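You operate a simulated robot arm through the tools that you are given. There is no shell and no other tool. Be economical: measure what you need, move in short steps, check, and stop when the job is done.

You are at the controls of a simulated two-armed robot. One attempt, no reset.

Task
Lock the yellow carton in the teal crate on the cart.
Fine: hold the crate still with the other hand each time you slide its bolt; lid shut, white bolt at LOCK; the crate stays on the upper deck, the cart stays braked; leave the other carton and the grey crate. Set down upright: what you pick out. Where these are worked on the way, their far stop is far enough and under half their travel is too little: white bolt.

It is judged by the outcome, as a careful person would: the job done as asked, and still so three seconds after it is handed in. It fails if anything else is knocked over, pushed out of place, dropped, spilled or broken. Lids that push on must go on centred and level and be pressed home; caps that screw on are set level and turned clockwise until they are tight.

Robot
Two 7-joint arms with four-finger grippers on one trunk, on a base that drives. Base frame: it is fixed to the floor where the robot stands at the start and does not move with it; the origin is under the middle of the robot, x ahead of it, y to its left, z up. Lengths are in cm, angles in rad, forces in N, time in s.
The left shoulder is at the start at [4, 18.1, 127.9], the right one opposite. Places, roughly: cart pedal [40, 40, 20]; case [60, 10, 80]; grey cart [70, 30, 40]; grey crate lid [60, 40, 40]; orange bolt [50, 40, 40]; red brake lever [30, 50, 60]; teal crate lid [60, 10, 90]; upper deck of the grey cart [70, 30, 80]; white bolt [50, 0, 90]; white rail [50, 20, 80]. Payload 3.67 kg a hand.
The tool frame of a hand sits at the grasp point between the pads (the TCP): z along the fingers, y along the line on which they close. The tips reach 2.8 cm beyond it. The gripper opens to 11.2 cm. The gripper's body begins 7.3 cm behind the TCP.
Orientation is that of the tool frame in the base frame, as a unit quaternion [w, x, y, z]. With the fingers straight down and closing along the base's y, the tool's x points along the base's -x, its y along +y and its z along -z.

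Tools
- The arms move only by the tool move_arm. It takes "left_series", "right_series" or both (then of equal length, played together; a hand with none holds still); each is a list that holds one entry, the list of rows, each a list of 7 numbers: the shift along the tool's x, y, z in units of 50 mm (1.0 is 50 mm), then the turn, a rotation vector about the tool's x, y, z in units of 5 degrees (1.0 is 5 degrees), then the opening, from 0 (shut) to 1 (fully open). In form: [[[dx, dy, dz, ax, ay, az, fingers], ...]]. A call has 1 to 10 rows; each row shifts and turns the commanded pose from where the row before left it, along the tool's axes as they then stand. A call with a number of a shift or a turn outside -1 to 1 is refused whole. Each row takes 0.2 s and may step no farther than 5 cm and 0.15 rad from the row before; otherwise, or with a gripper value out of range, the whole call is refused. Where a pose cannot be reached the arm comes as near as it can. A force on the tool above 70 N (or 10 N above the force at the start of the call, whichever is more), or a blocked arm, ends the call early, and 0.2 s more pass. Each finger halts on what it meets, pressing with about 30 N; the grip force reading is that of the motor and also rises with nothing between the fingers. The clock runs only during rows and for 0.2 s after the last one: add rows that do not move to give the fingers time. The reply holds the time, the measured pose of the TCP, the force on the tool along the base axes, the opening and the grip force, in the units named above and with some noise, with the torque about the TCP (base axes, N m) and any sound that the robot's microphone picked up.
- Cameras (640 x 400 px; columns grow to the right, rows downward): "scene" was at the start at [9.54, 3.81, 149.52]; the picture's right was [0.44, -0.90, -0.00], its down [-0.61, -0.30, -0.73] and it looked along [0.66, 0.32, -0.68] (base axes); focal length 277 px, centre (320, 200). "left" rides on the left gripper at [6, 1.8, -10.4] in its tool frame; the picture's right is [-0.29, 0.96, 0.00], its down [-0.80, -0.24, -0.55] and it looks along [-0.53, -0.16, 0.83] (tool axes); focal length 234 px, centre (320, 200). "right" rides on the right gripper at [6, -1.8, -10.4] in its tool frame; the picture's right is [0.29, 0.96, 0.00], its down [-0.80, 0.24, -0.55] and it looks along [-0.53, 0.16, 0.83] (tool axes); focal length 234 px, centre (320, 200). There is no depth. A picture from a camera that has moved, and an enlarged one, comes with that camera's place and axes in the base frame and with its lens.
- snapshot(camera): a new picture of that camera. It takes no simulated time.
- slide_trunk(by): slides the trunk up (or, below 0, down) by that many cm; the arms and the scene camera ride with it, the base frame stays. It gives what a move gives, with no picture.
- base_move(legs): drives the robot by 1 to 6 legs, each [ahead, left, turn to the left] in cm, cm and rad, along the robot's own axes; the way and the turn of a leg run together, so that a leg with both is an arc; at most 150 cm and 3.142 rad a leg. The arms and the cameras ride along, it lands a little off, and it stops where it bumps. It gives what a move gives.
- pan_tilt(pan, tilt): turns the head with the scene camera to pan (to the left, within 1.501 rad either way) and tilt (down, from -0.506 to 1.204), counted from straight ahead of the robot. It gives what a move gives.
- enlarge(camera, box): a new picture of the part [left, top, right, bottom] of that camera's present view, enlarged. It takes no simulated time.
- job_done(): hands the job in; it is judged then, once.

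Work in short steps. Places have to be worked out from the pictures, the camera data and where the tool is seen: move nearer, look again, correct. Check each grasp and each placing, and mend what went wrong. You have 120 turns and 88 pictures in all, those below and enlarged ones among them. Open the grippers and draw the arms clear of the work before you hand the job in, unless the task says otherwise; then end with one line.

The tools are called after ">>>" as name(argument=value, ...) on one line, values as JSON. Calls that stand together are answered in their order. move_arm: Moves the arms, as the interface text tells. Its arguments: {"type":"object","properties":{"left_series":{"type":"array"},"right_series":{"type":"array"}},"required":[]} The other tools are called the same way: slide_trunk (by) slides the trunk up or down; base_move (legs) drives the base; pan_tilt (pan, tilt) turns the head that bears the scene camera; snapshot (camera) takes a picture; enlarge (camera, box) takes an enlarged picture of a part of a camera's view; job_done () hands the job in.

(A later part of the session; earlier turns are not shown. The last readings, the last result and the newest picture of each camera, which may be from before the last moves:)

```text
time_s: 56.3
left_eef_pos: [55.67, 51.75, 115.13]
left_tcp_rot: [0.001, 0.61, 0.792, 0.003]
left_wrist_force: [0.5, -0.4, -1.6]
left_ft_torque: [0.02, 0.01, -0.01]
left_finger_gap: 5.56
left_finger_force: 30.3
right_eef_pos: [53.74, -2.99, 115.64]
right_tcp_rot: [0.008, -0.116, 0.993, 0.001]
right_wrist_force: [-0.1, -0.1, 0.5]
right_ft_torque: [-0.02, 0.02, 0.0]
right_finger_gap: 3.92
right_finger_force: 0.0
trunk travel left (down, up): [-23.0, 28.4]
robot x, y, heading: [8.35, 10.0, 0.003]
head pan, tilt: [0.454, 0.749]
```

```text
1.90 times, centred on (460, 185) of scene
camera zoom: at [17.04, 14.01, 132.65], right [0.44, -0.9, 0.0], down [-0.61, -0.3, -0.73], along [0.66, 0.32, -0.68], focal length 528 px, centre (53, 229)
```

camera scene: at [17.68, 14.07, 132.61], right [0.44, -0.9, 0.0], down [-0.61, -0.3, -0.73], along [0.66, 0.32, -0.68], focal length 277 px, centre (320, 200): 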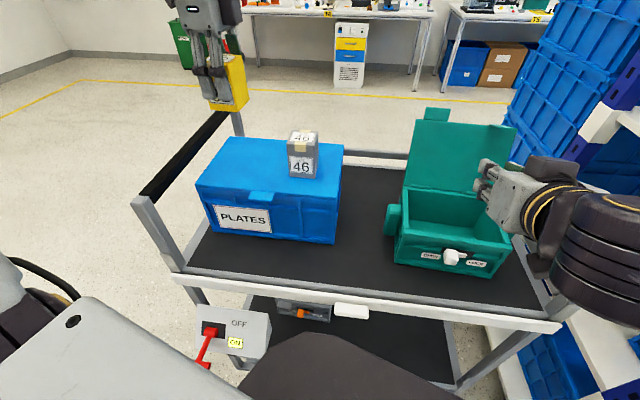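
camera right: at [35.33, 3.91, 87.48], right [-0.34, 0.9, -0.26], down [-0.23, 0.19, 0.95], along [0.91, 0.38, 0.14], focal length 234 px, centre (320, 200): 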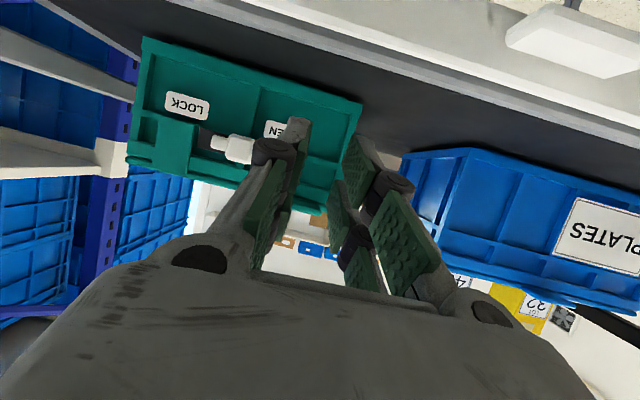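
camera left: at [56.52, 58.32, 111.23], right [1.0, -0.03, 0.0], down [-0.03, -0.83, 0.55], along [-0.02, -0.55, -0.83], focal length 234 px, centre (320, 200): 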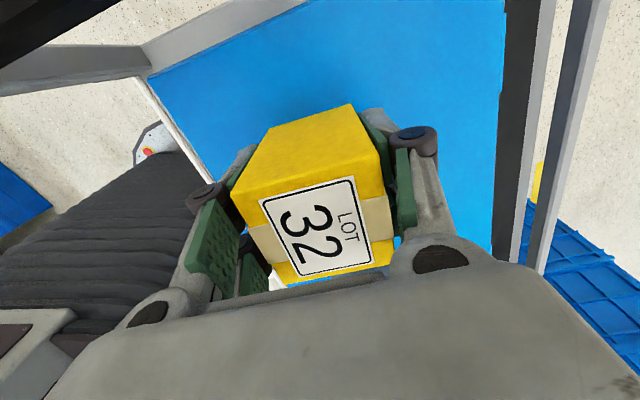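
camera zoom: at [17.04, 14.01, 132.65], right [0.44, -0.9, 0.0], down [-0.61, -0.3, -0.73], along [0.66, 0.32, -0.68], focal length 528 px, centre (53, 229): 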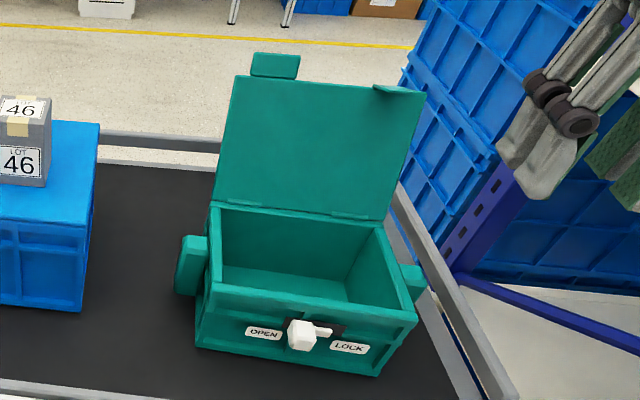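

I've measured the crate: centre (66, 7), rim at z≈91, yaw about 0.287. I'll place the carton at about (63.7, 11.3), in the left half of the box. First I'll carry it across at height.

>>> move_arm(left_series=[[[-0.7, 0, -0.1, 0, 0, 0, 0.3], [-0.93, -0.06, 0, 0, 0, 0, 0.3], [-0.93, -0.06, 0, 0, 0, 0, 0.3], [-0.93, -0.06, 0, 0, 0, 0, 0.3], [-0.93, -0.06, 0, 0, 0, 0, 0.3], [-0.93, -0.06, 0, 0, 0, 0, 0.3], [-0.93, -0.06, 0, 0, 0, 0, 0.3], [-0.93, -0.06, 0, 0, 0, 0, 0.3], [-0.93, -0.06, 0, 0, 0, -0.3, 0.3], [0, 0, 0, 0, 0, 0, 0.3]]])

>>> snapshot(camera="left")

>>> snapshot(camera="scene")

```text
time_s: 58.5
left_eef_pos: [61.34, 21.42, 115.23]
left_tcp_rot: [0.001, 0.607, 0.795, 0.004]
left_wrist_force: [-0.1, 0.6, -0.9]
left_ft_torque: [-0.02, -0.02, 0.0]
left_finger_gap: 5.55
left_finger_force: 29.8
left hand out of reach, approached as far as the arm can: row 7, 8, 9
right_eef_pos: [53.78, -3.05, 115.77]
right_tcp_rot: [0.008, -0.116, 0.993, 0.003]
right_wrist_force: [-0.7, 0.6, -0.1]
right_ft_torque: [0.01, 0.04, 0.0]
right_finger_gap: 3.93
right_finger_force: 0.0
trunk travel left (down, up): [-23.0, 28.4]
robot x, y, heading: [8.13, 9.87, -0.003]
head pan, tilt: [0.454, 0.749]
```

```text
27 pictures are left
camera left: at [61.41, 27.57, 125.6], right [1.0, -0.03, 0.01], down [-0.02, -0.83, 0.55], along [-0.01, -0.55, -0.83], focal length 234 px, centre (320, 200)
```

left: 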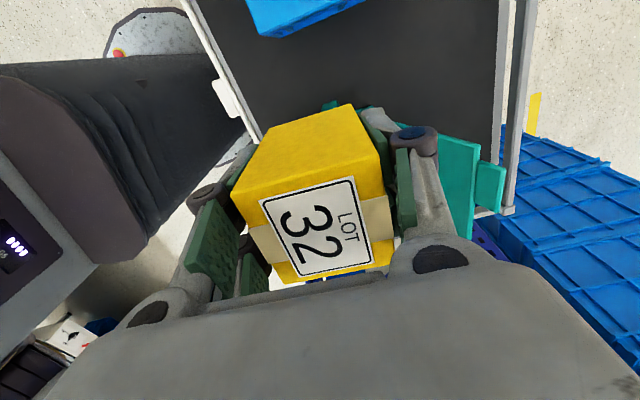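

```text
26 pictures are left
camera scene: at [17.02, 14.04, 132.67], right [0.44, -0.9, 0.0], down [-0.61, -0.3, -0.73], along [0.66, 0.32, -0.68], focal length 277 px, centre (320, 200)
```

scene: 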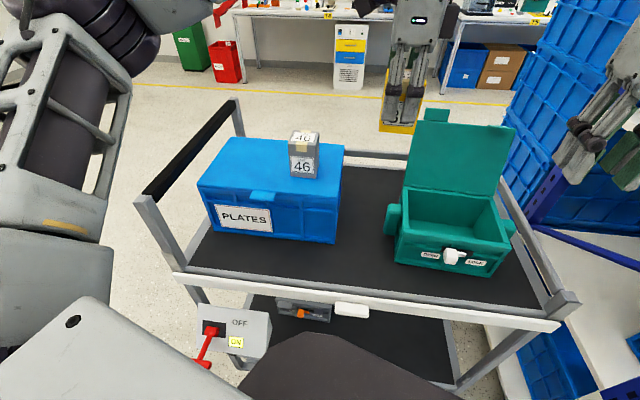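

The arm can't stretch that far at this height, so I'll bring the right hand in by 4 cm and drive the base 3 cm forward and 6 cm right with the carton held high.

>>> move_arm(right_series=[[[0, 0.4, 0, 0, 0, 0, 0.35], [0, 0.4, 0, 0, 0, 0, 0.35]]])

>>> base_move(legs=[[3, -6, 0]])

>>> snapshot(camera="scene")

```text
time_s: 59.1
left_eef_pos: [60.99, 20.55, 115.46]
left_tcp_rot: [0.002, 0.607, 0.794, 0.007]
left_wrist_force: [-0.4, -0.1, -1.7]
left_ft_torque: [-0.02, 0.06, 0.0]
left_finger_gap: 5.58
left_finger_force: 29.6
right_eef_pos: [52.35, 0.08, 115.81]
right_tcp_rot: [0.009, -0.114, 0.993, 0.004]
right_wrist_force: [3.7, 4.2, -0.4]
right_ft_torque: [-0.44, 0.31, -0.01]
right_finger_gap: 3.93
right_finger_force: 0.1
trunk travel left (down, up): [-23.0, 28.4]
robot x, y, heading: [7.75, 10.15, -0.006]
head pan, tilt: [0.454, 0.749]
```

```text
time_s: 60.0
left_eef_pos: [61.12, 19.7, 115.61]
left_tcp_rot: [0.006, 0.609, 0.793, 0.004]
left_wrist_force: [-0.3, 0.4, -1.1]
left_ft_torque: [-0.03, -0.01, -0.01]
left_finger_gap: 5.58
left_finger_force: 29.7
right_eef_pos: [51.82, 0.07, 115.93]
right_tcp_rot: [0.014, -0.13, 0.991, -0.01]
right_wrist_force: [-0.4, 0.4, 0.3]
right_ft_torque: [0.01, 0.02, 0.03]
right_finger_gap: 3.92
right_finger_force: 0.0
trunk travel left (down, up): [-23.0, 28.4]
robot x, y, heading: [8.95, 8.49, -0.001]
head pan, tilt: [0.454, 0.749]
stopped in leg 1: the robot was blocked; the commanded pose is now the measured one
```

```text
25 pictures are left
camera scene: at [16.62, 12.69, 132.74], right [0.43, -0.9, 0.01], down [-0.6, -0.3, -0.74], along [0.67, 0.31, -0.67], focal length 277 px, centre (320, 200)
```

scene: 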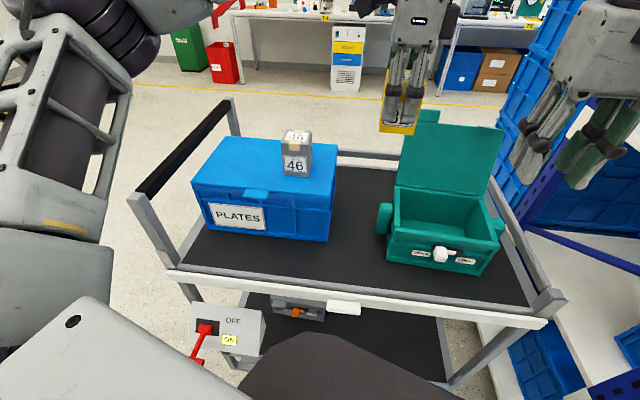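

The drive was blocked after about 2 cm. I suspect the right elbow is against the shelf, so I'll look right.

>>> pan_tilt(pan=-0.75, tilt=0.7)

>>> snapshot(camera="scene")

```text
time_s: 61.4
left_eef_pos: [60.97, 19.94, 115.71]
left_tcp_rot: [0.007, 0.607, 0.795, 0.004]
left_wrist_force: [1.1, -0.4, -0.5]
left_ft_torque: [-0.04, -0.03, 0.0]
left_finger_gap: 5.57
left_finger_force: 30.0
right_eef_pos: [52.02, -0.02, 115.9]
right_tcp_rot: [0.013, -0.13, 0.991, -0.009]
right_wrist_force: [0.7, -0.1, 0.8]
right_ft_torque: [-0.02, 0.0, 0.0]
right_finger_gap: 3.93
right_finger_force: 0.1
trunk travel left (down, up): [-23.0, 28.4]
robot x, y, heading: [9.05, 7.81, -0.004]
head pan, tilt: [-0.75, 0.7]
```

```text
24 pictures are left
camera scene: at [15.22, 3.32, 133.2], right [-0.68, -0.73, -0.01], down [-0.46, 0.43, -0.78], along [0.57, -0.53, -0.63], focal length 277 px, centre (320, 200)
```

scene: 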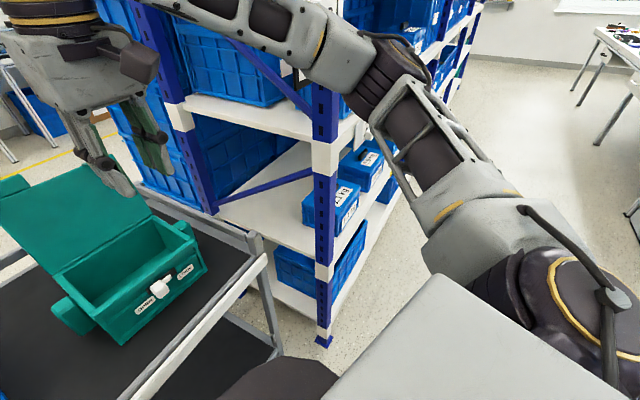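

The right forearm is touching the shelf post. I'll ease 1.5 cm left to clear it. The left arm should still reach the crate at a lower height, so I'll descend beside the crate with the carton's base kept above the rim.

>>> base_move(legs=[[0, 1.5, 0]])

>>> pan_tilt(pan=0.3, tilt=0.75)

>>> move_arm(left_series=[[[0, 0, 0.5, 0, 0, 0, 0.3], [0, 0, 0.7, 0, 0, 0, 0.3], [0, 0, 0.7, 0, 0, 0, 0.3], [0, 0, 0.7, 0, 0, 0, 0.3], [0, 0, 0.3, 0, 0, 0, 0.3], [0, 0, 0, 0, 0, 0, 0.3]]])

>>> snapshot(camera="scene")

```text
time_s: 62.2
left_eef_pos: [61.14, 20.25, 115.73]
left_tcp_rot: [0.005, 0.608, 0.794, 0.008]
left_wrist_force: [0.8, 0.1, -2.0]
left_ft_torque: [-0.01, -0.03, 0.01]
left_finger_gap: 5.56
left_finger_force: 30.1
right_eef_pos: [52.13, 0.39, 115.95]
right_tcp_rot: [0.015, -0.126, 0.992, -0.004]
right_wrist_force: [0.7, 0.0, -0.2]
right_ft_torque: [0.02, 0.01, 0.0]
right_finger_gap: 3.93
right_finger_force: 0.1
trunk travel left (down, up): [-23.0, 28.4]
robot x, y, heading: [8.83, 9.34, 0.001]
head pan, tilt: [-0.75, 0.7]
```

```text
time_s: 63.5
left_eef_pos: [61.26, 20.22, 115.68]
left_tcp_rot: [0.005, 0.609, 0.793, 0.007]
left_wrist_force: [0.2, 1.3, -0.9]
left_ft_torque: [0.01, -0.03, -0.02]
left_finger_gap: 5.57
left_finger_force: 30.1
right_eef_pos: [52.17, 0.34, 115.93]
right_tcp_rot: [0.015, -0.125, 0.992, -0.005]
right_wrist_force: [-1.5, 0.2, 0.2]
right_ft_torque: [-0.03, 0.01, -0.03]
right_finger_gap: 3.92
right_finger_force: 0.1
trunk travel left (down, up): [-23.0, 28.4]
robot x, y, heading: [8.82, 9.71, -0.006]
head pan, tilt: [0.3, 0.75]
```

```text
time_s: 64.9
left_eef_pos: [61.51, 20.29, 101.23]
left_tcp_rot: [0.005, 0.609, 0.793, 0.007]
left_wrist_force: [0.3, 0.5, -1.3]
left_ft_torque: [0.05, 0.01, -0.01]
left_finger_gap: 5.55
left_finger_force: 30.3
right_eef_pos: [52.09, 0.48, 115.92]
right_tcp_rot: [0.014, -0.125, 0.992, -0.004]
right_wrist_force: [0.4, -0.1, 0.3]
right_ft_torque: [0.0, -0.01, 0.03]
right_finger_gap: 3.92
right_finger_force: 0.0
trunk travel left (down, up): [-23.0, 28.4]
robot x, y, heading: [8.78, 9.55, -0.008]
head pan, tilt: [0.3, 0.75]
```

```text
23 pictures are left
camera scene: at [17.13, 11.96, 132.75], right [0.29, -0.96, 0.0], down [-0.64, -0.2, -0.74], along [0.71, 0.21, -0.67], focal length 277 px, centre (320, 200)
```

scene: 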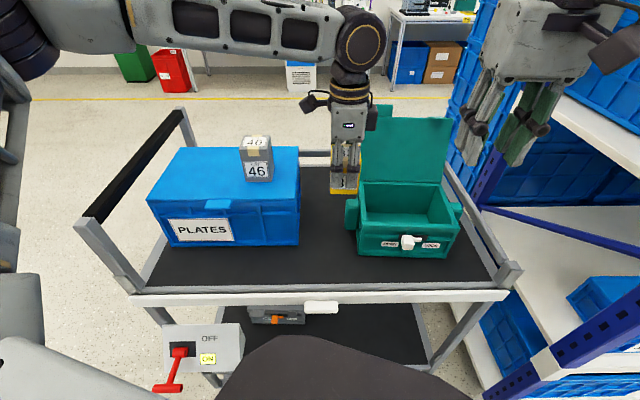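

I'm low beside the crate, with the carton's base above the rim. I'll move it sideways over the opening.

>>> move_arm(left_series=[[[-0.45, -0.02, 0, 0, 0, 0, 0.3], [-0.45, -0.02, 0, 0, 0, 0, 0.3], [-0.45, -0.02, 0, 0, 0, 0, 0.3], [-0.45, -0.02, 0, 0, 0, 0, 0.3], [0, 0, 0, 0, 0, 0, 0.3]]])

>>> enlarge(camera="scene", box=[300, 80, 500, 280])

>>> snapshot(camera="left")

```text
time_s: 66.1
left_eef_pos: [60.76, 16.96, 101.0]
left_tcp_rot: [0.005, 0.609, 0.793, 0.007]
left_wrist_force: [0.0, -0.4, -1.5]
left_ft_torque: [0.0, 0.02, -0.03]
left_finger_gap: 5.55
left_finger_force: 29.9
left hand out of reach, approached as far as the arm can: row 2, 3, 4
right_eef_pos: [52.12, 0.32, 116.05]
right_tcp_rot: [0.015, -0.125, 0.992, -0.005]
right_wrist_force: [-0.6, 0.7, -0.3]
right_ft_torque: [0.0, 0.0, -0.01]
right_finger_gap: 3.92
right_finger_force: 0.1
trunk travel left (down, up): [-23.0, 28.4]
robot x, y, heading: [8.9, 9.4, -0.004]
head pan, tilt: [0.3, 0.75]
```

```text
2.00 times, centred on (400, 180) of scene
camera zoom: at [17.13, 11.97, 132.75], right [0.29, -0.96, 0.0], down [-0.64, -0.2, -0.74], along [0.71, 0.21, -0.67], focal length 555 px, centre (160, 240)
```

zoom: 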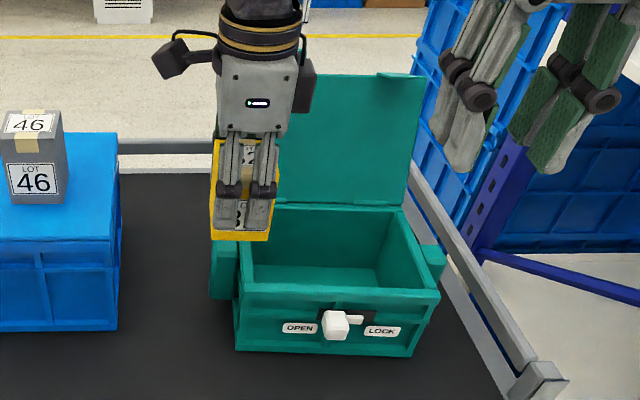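

```text
21 pictures are left
camera left: at [60.69, 23.15, 111.48], right [1.0, -0.03, 0.02], down [-0.03, -0.83, 0.55], along [0.0, -0.55, -0.83], focal length 234 px, centre (320, 200)
```

left: 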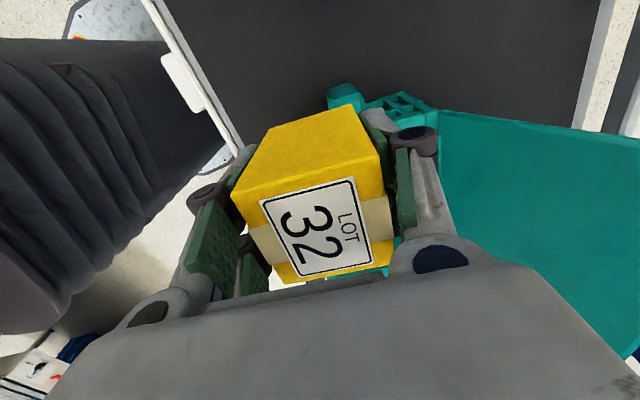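

The reach data fit a wrist radius of about 53 cm with the wrist 30 cm above the TCP, so a higher trunk will give more reach here. I'll raise the trunk 13 cm and then ease the base 4 cm right, parallel to the cart.

>>> slide_trunk(by=13)

>>> base_move(legs=[[0, -4, 0]])

```text
time_s: 67.6
left_eef_pos: [60.92, 17.38, 113.83]
left_tcp_rot: [0.005, 0.608, 0.794, 0.004]
left_wrist_force: [-0.5, 0.3, -1.0]
left_ft_torque: [0.01, -0.01, 0.0]
left_finger_gap: 5.59
left_finger_force: 30.2
right_eef_pos: [52.45, 0.79, 129.16]
right_tcp_rot: [0.015, -0.125, 0.992, -0.006]
right_wrist_force: [-0.2, -1.4, 0.6]
right_ft_torque: [-0.01, 0.0, 0.03]
right_finger_gap: 3.92
right_finger_force: 0.0
trunk travel left (down, up): [-36.0, 15.4]
robot x, y, heading: [8.82, 9.45, -0.005]
head pan, tilt: [0.3, 0.75]
```

```text
time_s: 68.3
left_eef_pos: [60.93, 17.27, 113.62]
left_tcp_rot: [0.003, 0.609, 0.793, 0.003]
left_wrist_force: [0.0, -0.4, -0.6]
left_ft_torque: [-0.03, -0.03, 0.01]
left_finger_gap: 5.57
left_finger_force: 30.0
right_eef_pos: [52.42, 0.99, 129.09]
right_tcp_rot: [0.018, -0.127, 0.992, -0.006]
right_wrist_force: [0.4, -0.1, 0.2]
right_ft_torque: [0.03, 0.01, -0.01]
right_finger_gap: 3.91
right_finger_force: 0.0
trunk travel left (down, up): [-36.0, 15.4]
robot x, y, heading: [8.46, 9.5, -0.003]
head pan, tilt: [0.3, 0.75]
stopped in leg 1: the robot was blocked; the commanded pose is now the measured one
```

The right arm blocks sideways motion, so I'll leave the base. With the higher shoulder the left arm should reach (62.3, 11.6), so I'll descend and move over the opening.

>>> move_arm(left_series=[[[0, 0, 0.65, 0, 0, 0, 0.3], [0, 0, 0.65, 0, 0, 0, 0.3], [0, 0, 0.65, 0, 0, 0, 0.3], [0, 0, 0.55, 0, 0, 0, 0.3], [-0.4, 0, 0, 0, 0, 0, 0.3], [-0.4, 0, 0, 0, 0, 0, 0.3], [-0.4, 0, 0, 0, 0, 0, 0.3], [0, 0, 0, 0, 0, 0, 0.3]]])

>>> enlarge(camera="scene", box=[300, 80, 500, 280])

```text
time_s: 70.1
left_eef_pos: [59.7, 18.36, 102.28]
left_tcp_rot: [0.006, 0.609, 0.793, 0.003]
left_wrist_force: [-0.5, 0.8, -1.8]
left_ft_torque: [0.03, 0.0, -0.01]
left_finger_gap: 5.55
left_finger_force: 30.0
left hand out of reach, approached as far as the arm can: row 2, 3, 4, 5, 6, 7
right_eef_pos: [52.46, 0.9, 129.12]
right_tcp_rot: [0.017, -0.126, 0.992, -0.006]
right_wrist_force: [-0.9, -0.5, 0.3]
right_ft_torque: [0.0, -0.02, -0.01]
right_finger_gap: 3.94
right_finger_force: 0.0
trunk travel left (down, up): [-36.0, 15.4]
robot x, y, heading: [8.86, 9.61, -0.004]
head pan, tilt: [0.3, 0.75]
```

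```text
2.00 times, centred on (400, 180) of scene
camera zoom: at [17.53, 12.59, 145.58], right [0.29, -0.96, 0.01], down [-0.65, -0.2, -0.74], along [0.71, 0.21, -0.68], focal length 555 px, centre (160, 240)
```

zoom: 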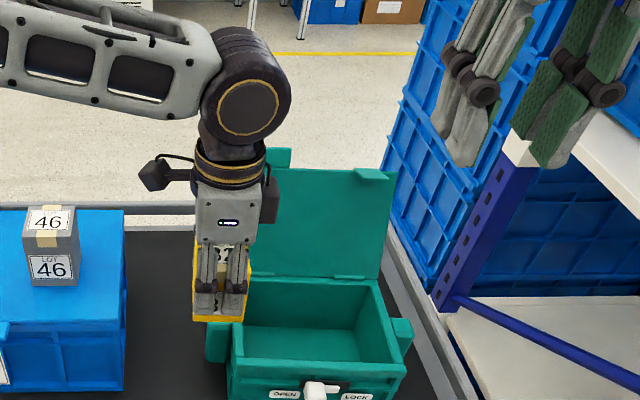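

The out-of-reach limit seems to come from the hand's yaw: the wrist is twisted 75° while reaching across. The carton is square, so I'll lift it and turn the hand 90° back to its neutral yaw, which should extend the reach.

>>> move_arm(left_series=[[[0, 0, -0.7, 0, 0, 0, 0.3], [0, 0, -0.7, 0, 0, -0.9, 0.3], [0, 0, -0.6, 0, 0, -1, 0.3], [0, 0, 0, 0, 0, -1, 0.3], [0, 0, 0, 0, 0, -1, 0.3], [0, 0, 0, 0, 0, -1, 0.3], [0, 0, 0, 0, 0, -1, 0.3], [0, 0, 0, 0, 0, -1, 0.3], [0, 0, 0, 0, 0, -1, 0.3], [0, 0, 0, 0, 0, -1, 0.3]]])

>>> move_arm(left_series=[[[0, 0, 0, 0, 0, -1, 0.3], [0, 0, 0, 0, 0, -1, 0.3], [0, 0, 0, 0, 0, -1, 0.3], [0, 0, 0, 0, 0, -1, 0.3], [0, 0, 0, 0, 0, -1, 0.3], [0, 0, 0, 0, 0, -1, 0.3], [0, 0, 0, 0, 0, -1, 0.3], [0, 0, 0, 0, 0, -1, 0.3], [0, 0, 0, 0, 0, -1, 0.3], [0, 0, 0, 0, 0, -0.4, 0.3]]])

```text
time_s: 72.3
left_eef_pos: [59.48, 18.38, 112.41]
left_tcp_rot: [0.005, 0.262, 0.965, 0.0]
left_wrist_force: [-0.6, 0.1, -0.7]
left_ft_torque: [0.0, 0.01, -0.03]
left_finger_gap: 5.56
left_finger_force: 30.4
right_eef_pos: [52.39, 0.94, 129.03]
right_tcp_rot: [0.016, -0.126, 0.992, -0.006]
right_wrist_force: [0.3, 0.6, 0.1]
right_ft_torque: [-0.01, 0.0, 0.03]
right_finger_gap: 3.92
right_finger_force: 0.0
trunk travel left (down, up): [-36.0, 15.4]
robot x, y, heading: [9.16, 9.44, -0.004]
head pan, tilt: [0.3, 0.75]
```

```text
time_s: 74.5
left_eef_pos: [59.55, 18.41, 112.43]
left_tcp_rot: [0.005, -0.144, 0.99, -0.001]
left_wrist_force: [0.6, -0.5, -1.4]
left_ft_torque: [0.03, -0.04, 0.02]
left_finger_gap: 5.58
left_finger_force: 30.0
right_eef_pos: [52.33, 0.78, 129.18]
right_tcp_rot: [0.017, -0.126, 0.992, -0.005]
right_wrist_force: [-0.1, 0.0, 0.1]
right_ft_torque: [-0.03, 0.01, 0.01]
right_finger_gap: 3.91
right_finger_force: 0.1
trunk travel left (down, up): [-36.0, 15.4]
robot x, y, heading: [8.94, 9.63, -0.005]
head pan, tilt: [0.3, 0.75]
```

The hand's y axis now runs exactly along the crate's width. I'll move it over the opening at TCP z≈103.

>>> move_arm(left_series=[[[-0.04, -0.3, 0.3, 0, 0, 0, 0.3], [-0.04, -0.33, 0.3, 0, 0, 0, 0.3], [-0.04, -0.33, 0.3, 0, 0, 0, 0.3], [-0.04, -0.33, 0.3, 0, 0, 0, 0.3], [-0.04, -0.33, 0.3, 0, 0, 0, 0.3], [-0.04, -0.33, 0.3, 0, 0, 0, 0.3], [0, 0, 0, 0, 0, 0, 0.3]]])

>>> enlarge(camera="scene", box=[300, 80, 540, 300])

```text
time_s: 76.1
left_eef_pos: [59.19, 17.5, 104.84]
left_tcp_rot: [0.005, -0.143, 0.99, -0.002]
left_wrist_force: [0.5, -0.3, -1.5]
left_ft_torque: [0.01, 0.01, -0.02]
left_finger_gap: 5.59
left_finger_force: 30.0
left hand out of reach, approached as far as the arm can: row 2, 3, 4, 5, 6
right_eef_pos: [52.34, 0.95, 129.12]
right_tcp_rot: [0.017, -0.126, 0.992, -0.005]
right_wrist_force: [-0.3, -0.1, -0.4]
right_ft_torque: [0.0, -0.01, 0.02]
right_finger_gap: 3.92
right_finger_force: 0.0
trunk travel left (down, up): [-36.0, 15.4]
robot x, y, heading: [9.01, 9.51, -0.004]
head pan, tilt: [0.3, 0.75]
```

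```text
1.82 times, centred on (420, 190) of scene
camera zoom: at [17.52, 12.59, 145.57], right [0.29, -0.96, 0.01], down [-0.65, -0.2, -0.74], along [0.71, 0.21, -0.68], focal length 504 px, centre (138, 218)
```

zoom: 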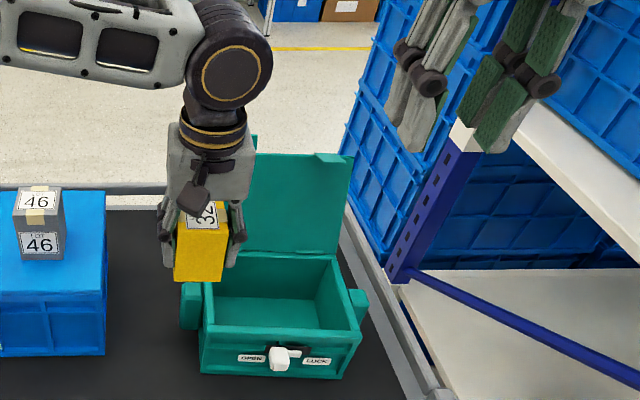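

Distance isn't the limit. Reach drops sharply across the body, and the best direction is about 20° to the hand's own side. So I'll lift the carton a bit and turn the base right by 0.3 rad, which also swings the right elbow back from the shelf.

>>> move_arm(left_series=[[[0, 0, -0.8, 0, 0, 0, 0.3], [0, 0, -0.8, 0, 0, 0, 0.3]]])

>>> base_move(legs=[[-2, 0, -0.3]])

>>> snapshot(camera="scene")

```text
time_s: 76.7
left_eef_pos: [59.17, 17.47, 112.95]
left_tcp_rot: [0.005, -0.144, 0.99, -0.001]
left_wrist_force: [-0.6, 0.6, -2.1]
left_ft_torque: [-0.01, 0.02, 0.01]
left_finger_gap: 5.57
left_finger_force: 30.1
right_eef_pos: [52.38, 0.87, 129.07]
right_tcp_rot: [0.018, -0.126, 0.992, -0.007]
right_wrist_force: [0.0, -0.5, 0.7]
right_ft_torque: [-0.02, -0.01, -0.01]
right_finger_gap: 3.92
right_finger_force: 0.1
trunk travel left (down, up): [-36.0, 15.4]
robot x, y, heading: [8.4, 9.43, -0.007]
head pan, tilt: [0.3, 0.75]
```

```text
time_s: 78.2
left_eef_pos: [58.21, 1.62, 112.41]
left_tcp_rot: [0.001, 0.008, 1.0, 0.0]
left_wrist_force: [0.6, 0.5, -1.9]
left_ft_torque: [-0.03, 0.01, 0.03]
left_finger_gap: 5.57
left_finger_force: 30.2
right_eef_pos: [46.84, -12.27, 128.65]
right_tcp_rot: [0.01, 0.027, 1.0, -0.005]
right_wrist_force: [0.5, 0.3, -0.2]
right_ft_torque: [-0.02, 0.02, 0.0]
right_finger_gap: 3.94
right_finger_force: 0.1
trunk travel left (down, up): [-36.0, 15.4]
robot x, y, heading: [7.0, 9.75, -0.312]
head pan, tilt: [0.3, 0.75]
```

```text
18 pictures are left
camera scene: at [17.19, 9.34, 145.48], right [-0.01, -1.0, 0.0], down [-0.68, 0.01, -0.73], along [0.73, -0.01, -0.68], focal length 277 px, centre (320, 200)
```

scene: 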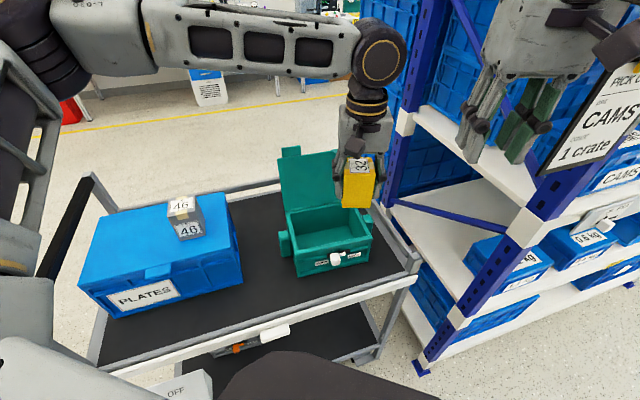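

The turn went cleanly. The crate is now in the left arm's best direction. I'll move over the opening and match the crate's yaw.

>>> move_arm(left_series=[[[-0.43, 0.47, 0, 0, 0, 0, 0.3], [-0.43, 0.47, 0, 0, 0, 0, 0.3], [-0.44, 0.48, 0, 0, 0, 0, 0.3], [0, 0, 0.3, 0, 0, -0.78, 0.3], [0, 0, 0.4, 0, 0, -0.78, 0.3], [0, 0, 0.5, 0, 0, -0.78, 0.3], [0, 0, 0.4, 0, 0, -0.78, 0.3], [0, 0, 0, 0, 0, 0, 0.3]]])

>>> enlarge(camera="scene", box=[230, 100, 430, 300])

>>> snapshot(camera="left")

```text
time_s: 80.0
left_eef_pos: [64.82, 8.54, 104.44]
left_tcp_rot: [0.001, -0.127, 0.992, 0.001]
left_wrist_force: [-0.7, 0.0, -1.7]
left_ft_torque: [-0.02, 0.02, 0.02]
left_finger_gap: 5.57
left_finger_force: 30.1
right_eef_pos: [46.75, -12.35, 128.61]
right_tcp_rot: [0.011, 0.028, 1.0, -0.004]
right_wrist_force: [-0.1, -0.9, -1.1]
right_ft_torque: [-0.02, 0.01, -0.02]
right_finger_gap: 3.93
right_finger_force: 0.0
trunk travel left (down, up): [-36.0, 15.4]
robot x, y, heading: [6.58, 9.92, -0.308]
head pan, tilt: [0.3, 0.75]
```

```text
2.00 times, centred on (330, 200) of scene
camera zoom: at [17.11, 9.25, 145.49], right [-0.01, -1.0, 0.0], down [-0.68, 0.01, -0.73], along [0.73, -0.01, -0.68], focal length 555 px, centre (300, 200)
```

zoom: 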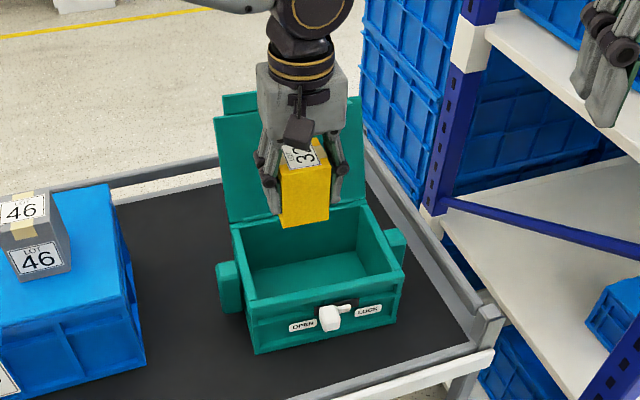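

```text
16 pictures are left
camera left: at [58.55, 8.7, 114.74], right [0.04, 1.0, 0.0], down [0.83, -0.03, 0.56], along [0.56, -0.02, -0.83], focal length 234 px, centre (320, 200)
```

left: 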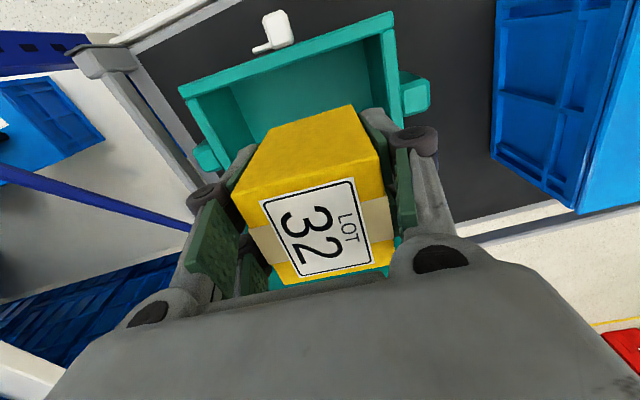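

The carton is centred over the opening, clear of all the walls. I'll lower it straight down with the trunk by 13 cm, then finish gently with the arm.

>>> slide_trunk(by=-13)

>>> enlarge(camera="scene", box=[230, 60, 430, 260])

```text
time_s: 81.5
left_eef_pos: [64.79, 8.56, 91.62]
left_tcp_rot: [0.001, -0.127, 0.992, 0.001]
left_wrist_force: [0.0, 0.9, -2.0]
left_ft_torque: [-0.04, -0.01, -0.01]
left_finger_gap: 5.55
left_finger_force: 30.2
right_eef_pos: [46.62, -12.32, 115.68]
right_tcp_rot: [0.011, 0.027, 1.0, -0.005]
right_wrist_force: [0.0, 0.2, -0.7]
right_ft_torque: [-0.02, -0.01, -0.05]
right_finger_gap: 3.93
right_finger_force: 0.1
trunk travel left (down, up): [-23.0, 28.4]
robot x, y, heading: [6.78, 9.71, -0.308]
head pan, tilt: [0.3, 0.75]
```

```text
2.00 times, centred on (330, 160) of scene
camera zoom: at [17.13, 9.26, 132.61], right [-0.01, -1.0, 0.0], down [-0.68, 0.01, -0.73], along [0.73, -0.01, -0.68], focal length 555 px, centre (300, 280)
```

zoom: 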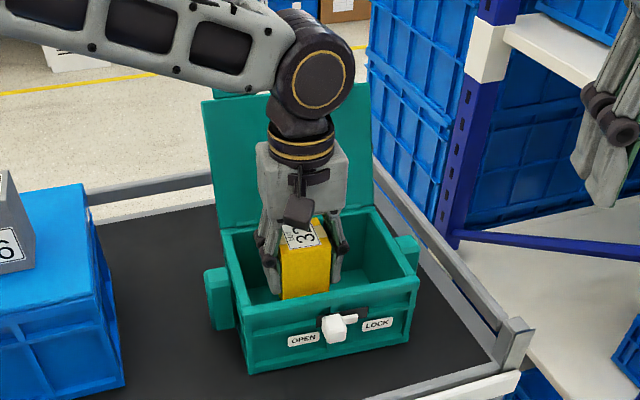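

The carton is inside the crate and clear. I'll lower it slowly until it touches the floor.

>>> move_arm(left_series=[[[0, 0, 0.25, 0, 0, 0, 0.3], [0, 0, 0.25, 0, 0, 0, 0.3], [0, 0, 0.2, 0, 0, 0, 0.3], [0, 0, 0.1, 0, 0, 0, 0.3], [0, 0, 0, 0, 0, 0, 0.3]]])

```text
time_s: 82.7
left_eef_pos: [64.92, 8.58, 87.39]
left_tcp_rot: [0.001, -0.127, 0.992, 0.001]
left_wrist_force: [0.6, -0.3, -1.5]
left_ft_torque: [0.01, -0.02, 0.02]
left_finger_gap: 5.55
left_finger_force: 30.1
right_eef_pos: [46.73, -12.27, 115.75]
right_tcp_rot: [0.01, 0.027, 1.0, -0.005]
right_wrist_force: [0.3, 0.6, 0.5]
right_ft_torque: [-0.02, 0.0, 0.01]
right_finger_gap: 3.92
right_finger_force: 0.1
trunk travel left (down, up): [-23.0, 28.4]
robot x, y, heading: [6.75, 9.72, -0.314]
head pan, tilt: [0.3, 0.75]
```

There is no contact yet (weight only), so I'll continue in 0.3 cm steps.

>>> move_arm(left_series=[[[0, 0, 0.06, 0, 0, 0, 0.3], [0, 0, 0.06, 0, 0, 0, 0.3], [0, 0, 0, 0, 0, 0, 0.3]]])

>>> move_arm(left_series=[[[0, 0, 0.05, 0, 0, 0, 0.3], [0, 0, 0, 0, 0, 0, 0.3]]])

```text
time_s: 83.5
left_eef_pos: [64.86, 8.44, 86.81]
left_tcp_rot: [0.0, -0.127, 0.992, 0.001]
left_wrist_force: [0.2, 0.2, -1.2]
left_ft_torque: [-0.01, 0.02, -0.02]
left_finger_gap: 5.54
left_finger_force: 29.6
right_eef_pos: [46.69, -12.27, 115.67]
right_tcp_rot: [0.011, 0.027, 1.0, -0.004]
right_wrist_force: [0.6, 0.0, 0.5]
right_ft_torque: [-0.01, -0.03, -0.01]
right_finger_gap: 3.92
right_finger_force: 0.1
trunk travel left (down, up): [-23.0, 28.4]
robot x, y, heading: [6.75, 9.38, -0.312]
head pan, tilt: [0.3, 0.75]
```

```text
time_s: 84.1
left_eef_pos: [64.92, 8.42, 86.63]
left_tcp_rot: [0.0, -0.127, 0.992, 0.001]
left_wrist_force: [-0.1, -0.4, -1.2]
left_ft_torque: [-0.05, -0.01, 0.01]
left_finger_gap: 5.56
left_finger_force: 30.0
right_eef_pos: [46.77, -12.31, 115.81]
right_tcp_rot: [0.01, 0.027, 1.0, -0.005]
right_wrist_force: [-0.5, 0.9, 0.5]
right_ft_torque: [0.01, 0.01, 0.01]
right_finger_gap: 3.92
right_finger_force: 0.0
trunk travel left (down, up): [-23.0, 28.4]
robot x, y, heading: [6.84, 9.79, -0.315]
head pan, tilt: [0.3, 0.75]
```

Still free, so I'll keep lowering.

>>> move_arm(left_series=[[[0, 0, 0.06, 0, 0, 0, 0.3], [0, 0, 0, 0, 0, 0, 0.3]]])

>>> move_arm(left_series=[[[0, 0, 0.06, 0, 0, 0, 0.3], [0, 0, 0, 0, 0, 0, 0.3]]])

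>>> enlarge(camera="scene", box=[270, 100, 400, 220])

```text
time_s: 84.7
left_eef_pos: [64.99, 8.47, 86.26]
left_tcp_rot: [0.001, -0.127, 0.992, 0.0]
left_wrist_force: [-0.5, -0.1, -0.8]
left_ft_torque: [-0.01, -0.03, 0.02]
left_finger_gap: 5.58
left_finger_force: 30.7
right_eef_pos: [46.78, -12.3, 115.71]
right_tcp_rot: [0.01, 0.027, 1.0, -0.005]
right_wrist_force: [0.4, -0.3, -0.9]
right_ft_torque: [-0.01, 0.0, 0.02]
right_finger_gap: 3.9
right_finger_force: 0.1
trunk travel left (down, up): [-23.0, 28.4]
robot x, y, heading: [6.88, 9.98, -0.312]
head pan, tilt: [0.3, 0.75]
```

```text
time_s: 85.3
left_eef_pos: [64.95, 8.45, 86.26]
left_tcp_rot: [0.003, -0.127, 0.992, 0.0]
left_wrist_force: [-0.5, 1.5, 14.3]
left_ft_torque: [0.07, 0.43, -0.03]
left_finger_gap: 5.56
left_finger_force: 30.2
right_eef_pos: [46.59, -12.24, 115.78]
right_tcp_rot: [0.011, 0.026, 1.0, -0.005]
right_wrist_force: [0.1, 0.5, -0.1]
right_ft_torque: [-0.01, 0.0, -0.01]
right_finger_gap: 3.91
right_finger_force: 0.0
trunk travel left (down, up): [-23.0, 28.4]
robot x, y, heading: [6.98, 9.45, -0.31]
head pan, tilt: [0.3, 0.75]
```

```text
3.33 times, centred on (335, 160) of scene
camera zoom: at [17.0, 9.28, 132.63], right [-0.01, -1.0, 0.0], down [-0.68, 0.01, -0.73], along [0.73, -0.01, -0.68], focal length 925 px, centre (270, 333)
```

zoom: 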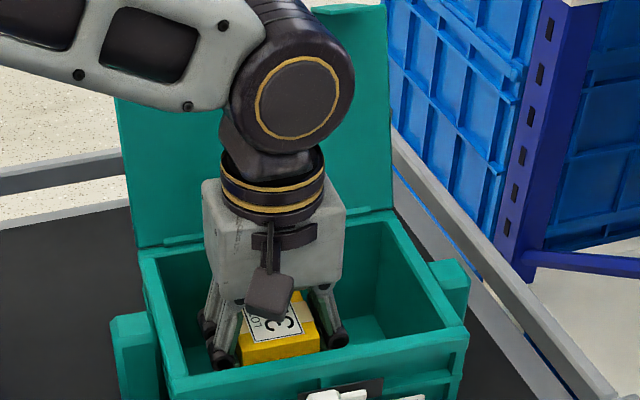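

It touches the crate floor (14 N), upright. I'll ease off, open moderately, and lift straight out.

>>> move_arm(left_series=[[[0, 0, -0.04, 0, 0, 0, 0.4], [0, 0, 0, 0, 0, 0, 0.62], [0, 0, 0, 0, 0, 0, 0.66], [0, 0, -0.5, 0, 0, 0, 0.66], [0, 0, -0.7, 0, 0, 0, 0.66], [0, 0, -0.8, 0, 0, 0, 0.66], [0, 0, -0.8, 0, 0, 0, 0.66], [0, 0, -0.5, 0, 0, 0, 0.66]]])

>>> enlarge(camera="scene", box=[230, 60, 430, 260])

```text
time_s: 87.1
left_eef_pos: [64.74, 8.78, 102.83]
left_tcp_rot: [0.001, -0.127, 0.992, 0.002]
left_wrist_force: [0.5, -0.5, 0.9]
left_ft_torque: [0.03, 0.02, 0.02]
left_finger_gap: 7.4
left_finger_force: 0.0
right_eef_pos: [46.67, -12.32, 115.81]
right_tcp_rot: [0.012, 0.028, 1.0, -0.005]
right_wrist_force: [0.0, 0.1, 0.0]
right_ft_torque: [0.0, 0.0, 0.01]
right_finger_gap: 3.91
right_finger_force: 0.2
trunk travel left (down, up): [-23.0, 28.4]
robot x, y, heading: [7.12, 9.86, -0.314]
head pan, tilt: [0.3, 0.75]
```

```text
2.00 times, centred on (330, 160) of scene
camera zoom: at [17.12, 9.25, 132.61], right [-0.01, -1.0, 0.0], down [-0.68, 0.01, -0.73], along [0.73, -0.01, -0.68], focal length 555 px, centre (300, 280)
```

zoom: 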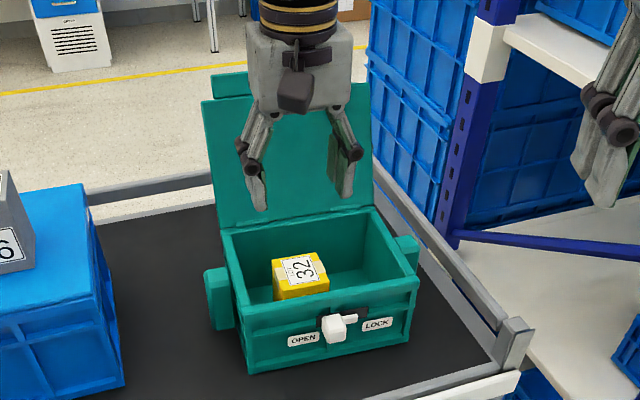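

The carton stands upright in the crate. To close the lid (leaning back about 15°) I'll hook over its top edge from behind with the closed left fingers pitched forward. First I'll raise and pitch the hand, then drive 3 cm forward for reach.

>>> move_arm(left_series=[[[0.3, -0.1, -0.8, 0, 0, 0, 0.3], [0.3, -0.1, -0.8, 0, 0, 0, 0.1], [0.3, -0.1, -0.6, 0, -1, 0, 0], [0, 0, 0, 0, -1, 0, 0], [0, 0, 0, 0, -1, 0, 0], [0, 0, 0, 0, -1, 0, 0], [0, 0, 0, 0, -1, 0, 0], [0, 0, 0, 0, -1, 0, 0], [0, 0, 0, 0, -1, 0, 0], [0, 0, 0, 0, -1, 0, 0]]])

>>> base_move(legs=[[3, 0, 0]])

>>> enlarge(camera="scene", box=[220, 20, 440, 240])

```text
time_s: 89.3
left_eef_pos: [60.82, 5.85, 113.84]
left_tcp_rot: [0.34, -0.12, 0.932, 0.045]
left_wrist_force: [-0.6, 0.3, -0.7]
left_ft_torque: [0.02, 0.01, 0.01]
left_finger_gap: 0.01
left_finger_force: 30.6
right_eef_pos: [46.75, -12.38, 115.71]
right_tcp_rot: [0.011, 0.027, 1.0, -0.005]
right_wrist_force: [0.5, -0.3, 0.6]
right_ft_torque: [-0.01, -0.02, 0.0]
right_finger_gap: 3.9
right_finger_force: 0.0
trunk travel left (down, up): [-23.0, 28.4]
robot x, y, heading: [7.0, 10.22, -0.311]
head pan, tilt: [0.3, 0.75]
```

```text
time_s: 90.2
left_eef_pos: [63.42, 5.02, 113.99]
left_tcp_rot: [0.34, -0.119, 0.932, 0.044]
left_wrist_force: [-0.2, 0.4, -0.3]
left_ft_torque: [0.03, 0.0, -0.04]
left_finger_gap: 0.0
left_finger_force: 29.7
right_eef_pos: [49.48, -13.24, 115.68]
right_tcp_rot: [0.011, 0.027, 1.0, -0.004]
right_wrist_force: [-0.8, -0.5, 0.1]
right_ft_torque: [0.0, -0.01, 0.02]
right_finger_gap: 3.93
right_finger_force: 0.0
trunk travel left (down, up): [-23.0, 28.4]
robot x, y, heading: [9.92, 8.62, -0.314]
head pan, tilt: [0.3, 0.75]
```

```text
1.82 times, centred on (330, 130) of scene
camera zoom: at [19.72, 8.43, 132.63], right [-0.01, -1.0, 0.0], down [-0.68, 0.01, -0.73], along [0.73, -0.01, -0.68], focal length 504 px, centre (302, 327)
```

zoom: 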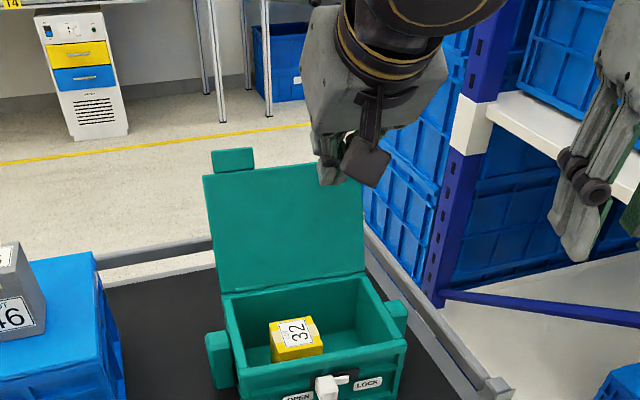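

The lid's top edge is at n≈76.3, z≈106. I'll carry the closed fingers over it at z≈112, just beyond the edge.

>>> move_arm(left_series=[[[-0.525, 0, 0.57, 0, 0, 0, 0], [-0.525, 0, 0.57, 0, 0, 0, 0], [-0.525, 0, 0.57, 0, 0, 0, 0], [-0.55, 0, 0.6, 0, 0, 0, 0], [0, 0, 0, 0, 0, 0, 0]]])

>>> enlarge(camera="scene", box=[220, 20, 440, 240])

```text
time_s: 91.4
left_eef_pos: [78.81, 9.18, 111.88]
left_tcp_rot: [0.341, -0.118, 0.932, 0.045]
left_wrist_force: [-0.6, 0.6, 0.5]
left_ft_torque: [-0.05, 0.0, 0.01]
left_finger_gap: 0.0
left_finger_force: 30.0
right_eef_pos: [49.53, -13.22, 115.67]
right_tcp_rot: [0.012, 0.027, 1.0, -0.005]
right_wrist_force: [-0.2, 0.7, 0.5]
right_ft_torque: [-0.01, 0.0, 0.0]
right_finger_gap: 3.93
right_finger_force: 0.0
trunk travel left (down, up): [-23.0, 28.4]
robot x, y, heading: [9.58, 9.06, -0.312]
head pan, tilt: [0.3, 0.75]
```

```text
1.82 times, centred on (330, 130) of scene
camera zoom: at [19.87, 8.33, 132.61], right [-0.01, -1.0, 0.0], down [-0.68, 0.01, -0.73], along [0.73, -0.01, -0.68], focal length 504 px, centre (302, 327)
```

zoom: 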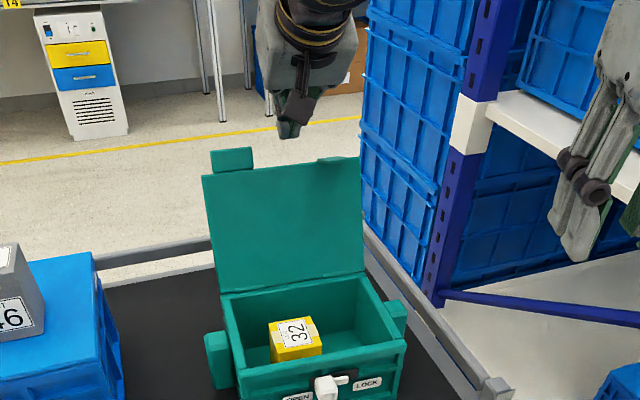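

The reach is good and the tip is beyond the lid edge. I'll lower 5.5 cm behind the lid.

>>> move_arm(left_series=[[[0.18, 0, 0.21, 0, 0, 0, 0], [0.18, 0, 0.21, 0, 0, 0, 0], [0.18, 0, 0.21, 0, 0, 0, 0], [0.18, 0, 0.21, 0, 0, 0, 0], [0, 0, 0, 0, 0, 0, 0]]])

>>> enlarge(camera="scene", box=[220, 20, 440, 240])

```text
time_s: 92.4
left_eef_pos: [79.37, 9.19, 108.61]
left_tcp_rot: [0.357, -0.125, 0.925, 0.037]
left_wrist_force: [3.1, 7.6, 16.4]
left_ft_torque: [0.23, -0.02, -0.08]
left_finger_gap: 0.63
left_finger_force: 30.2
right_eef_pos: [49.66, -13.14, 115.65]
right_tcp_rot: [0.011, 0.026, 1.0, -0.005]
right_wrist_force: [1.0, 0.0, 0.1]
right_ft_torque: [0.02, 0.08, -0.01]
right_finger_gap: 3.96
right_finger_force: 0.2
trunk travel left (down, up): [-23.0, 28.4]
robot x, y, heading: [9.64, 8.79, -0.311]
head pan, tilt: [0.3, 0.75]
stopped in row 4 (left hand): the force on the tool passed its limit at 81 N (the readings are from after the stop); the commanded pose is now the measured one
```

```text
1.82 times, centred on (330, 130) of scene
camera zoom: at [20.0, 8.43, 132.59], right [-0.01, -1.0, 0.0], down [-0.68, 0.01, -0.73], along [0.73, -0.01, -0.68], focal length 504 px, centre (302, 327)
```

zoom: 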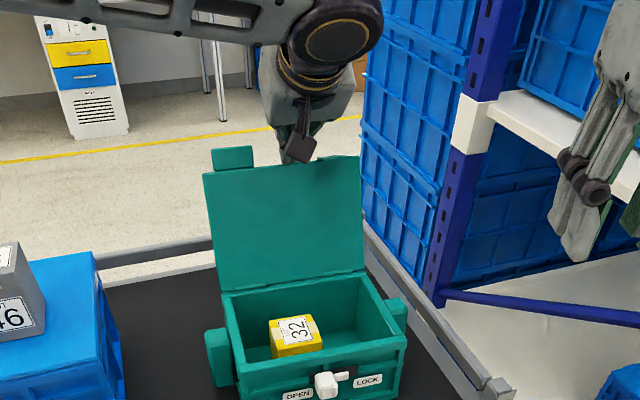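

The underside of the fingers met the lid's top edge, with the tip now behind it. I'll ease up slightly and pull toward me.

>>> move_arm(left_series=[[[-0.04, 0, -0.05, 0, 0, 0, 0], [0.153, 0, -0.129, 0, 0, 0, 0], [0.153, 0, -0.129, 0, 0, 0, 0], [0.153, 0, -0.129, 0, 0, 0, 0], [0.153, 0, -0.129, 0, 0, 0, 0], [0, 0, 0, 0, 0, 0, 0]]])

>>> enlarge(camera="scene", box=[220, 20, 440, 240])

```text
time_s: 93.8
left_eef_pos: [75.1, 7.97, 109.51]
left_tcp_rot: [0.364, -0.126, 0.922, 0.034]
left_wrist_force: [4.3, 7.8, 60.1]
left_ft_torque: [0.32, -0.05, 0.08]
left_finger_gap: 0.6
left_finger_force: 30.5
right_eef_pos: [49.19, -12.99, 116.02]
right_tcp_rot: [0.014, 0.026, 1.0, -0.005]
right_wrist_force: [0.0, 1.2, 0.1]
right_ft_torque: [0.02, -0.01, 0.01]
right_finger_gap: 3.91
right_finger_force: 0.0
trunk travel left (down, up): [-23.0, 28.4]
robot x, y, heading: [9.6, 9.03, -0.313]
head pan, tilt: [0.3, 0.75]
```

```text
1.82 times, centred on (330, 130) of scene
camera zoom: at [19.4, 8.52, 132.68], right [-0.01, -1.0, 0.0], down [-0.68, 0.01, -0.73], along [0.73, -0.01, -0.68], focal length 504 px, centre (302, 327)
```

zoom: 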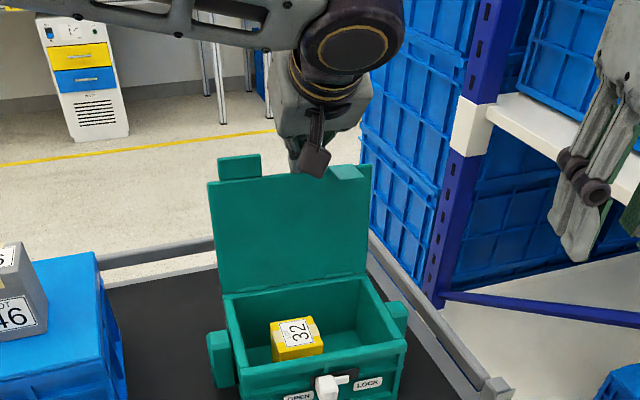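

The lid is coming to vertical but I'm pressing on it too hard. I'll ease up 0.8 cm and continue pulling.

>>> move_arm(left_series=[[[-0.1, 0, -0.12, 0, 0, 0, 0], [0.153, 0, -0.129, 0, 0, 0, 0], [0.153, 0, -0.129, 0, 0, 0, 0], [0.153, 0, -0.129, 0, 0, 0, 0], [0.153, 0, -0.129, 0, 0, 0, 0], [0.153, 0, -0.129, 0, 0, 0, 0], [0, 0, 0, 0, 0, 0, 0]]])

>>> enlarge(camera="scene", box=[220, 20, 440, 240])

```text
time_s: 95.4
left_eef_pos: [70.52, 6.72, 109.22]
left_tcp_rot: [0.354, -0.123, 0.926, 0.038]
left_wrist_force: [1.1, 0.6, -0.7]
left_ft_torque: [0.01, -0.02, -0.02]
left_finger_gap: 0.0
left_finger_force: 29.7
right_eef_pos: [49.45, -13.21, 115.74]
right_tcp_rot: [0.011, 0.026, 1.0, -0.005]
right_wrist_force: [-0.4, -0.2, 0.2]
right_ft_torque: [0.02, -0.03, -0.03]
right_finger_gap: 3.91
right_finger_force: 0.1
trunk travel left (down, up): [-23.0, 28.4]
robot x, y, heading: [9.59, 8.96, -0.309]
head pan, tilt: [0.3, 0.75]
```

```text
1.82 times, centred on (330, 130) of scene
camera zoom: at [19.94, 8.38, 132.61], right [-0.01, -1.0, 0.0], down [-0.68, 0.01, -0.73], along [0.73, -0.01, -0.68], focal length 504 px, centre (302, 327)
```

zoom: 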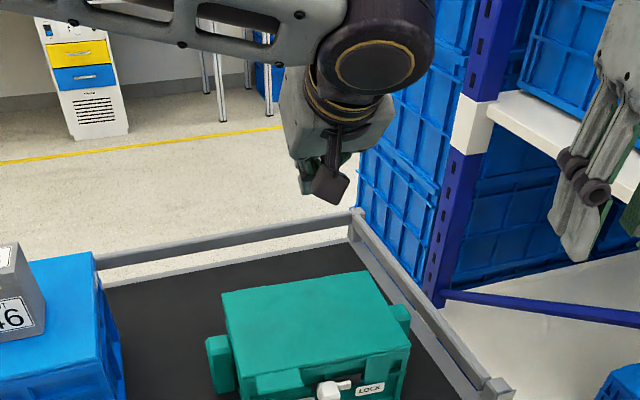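

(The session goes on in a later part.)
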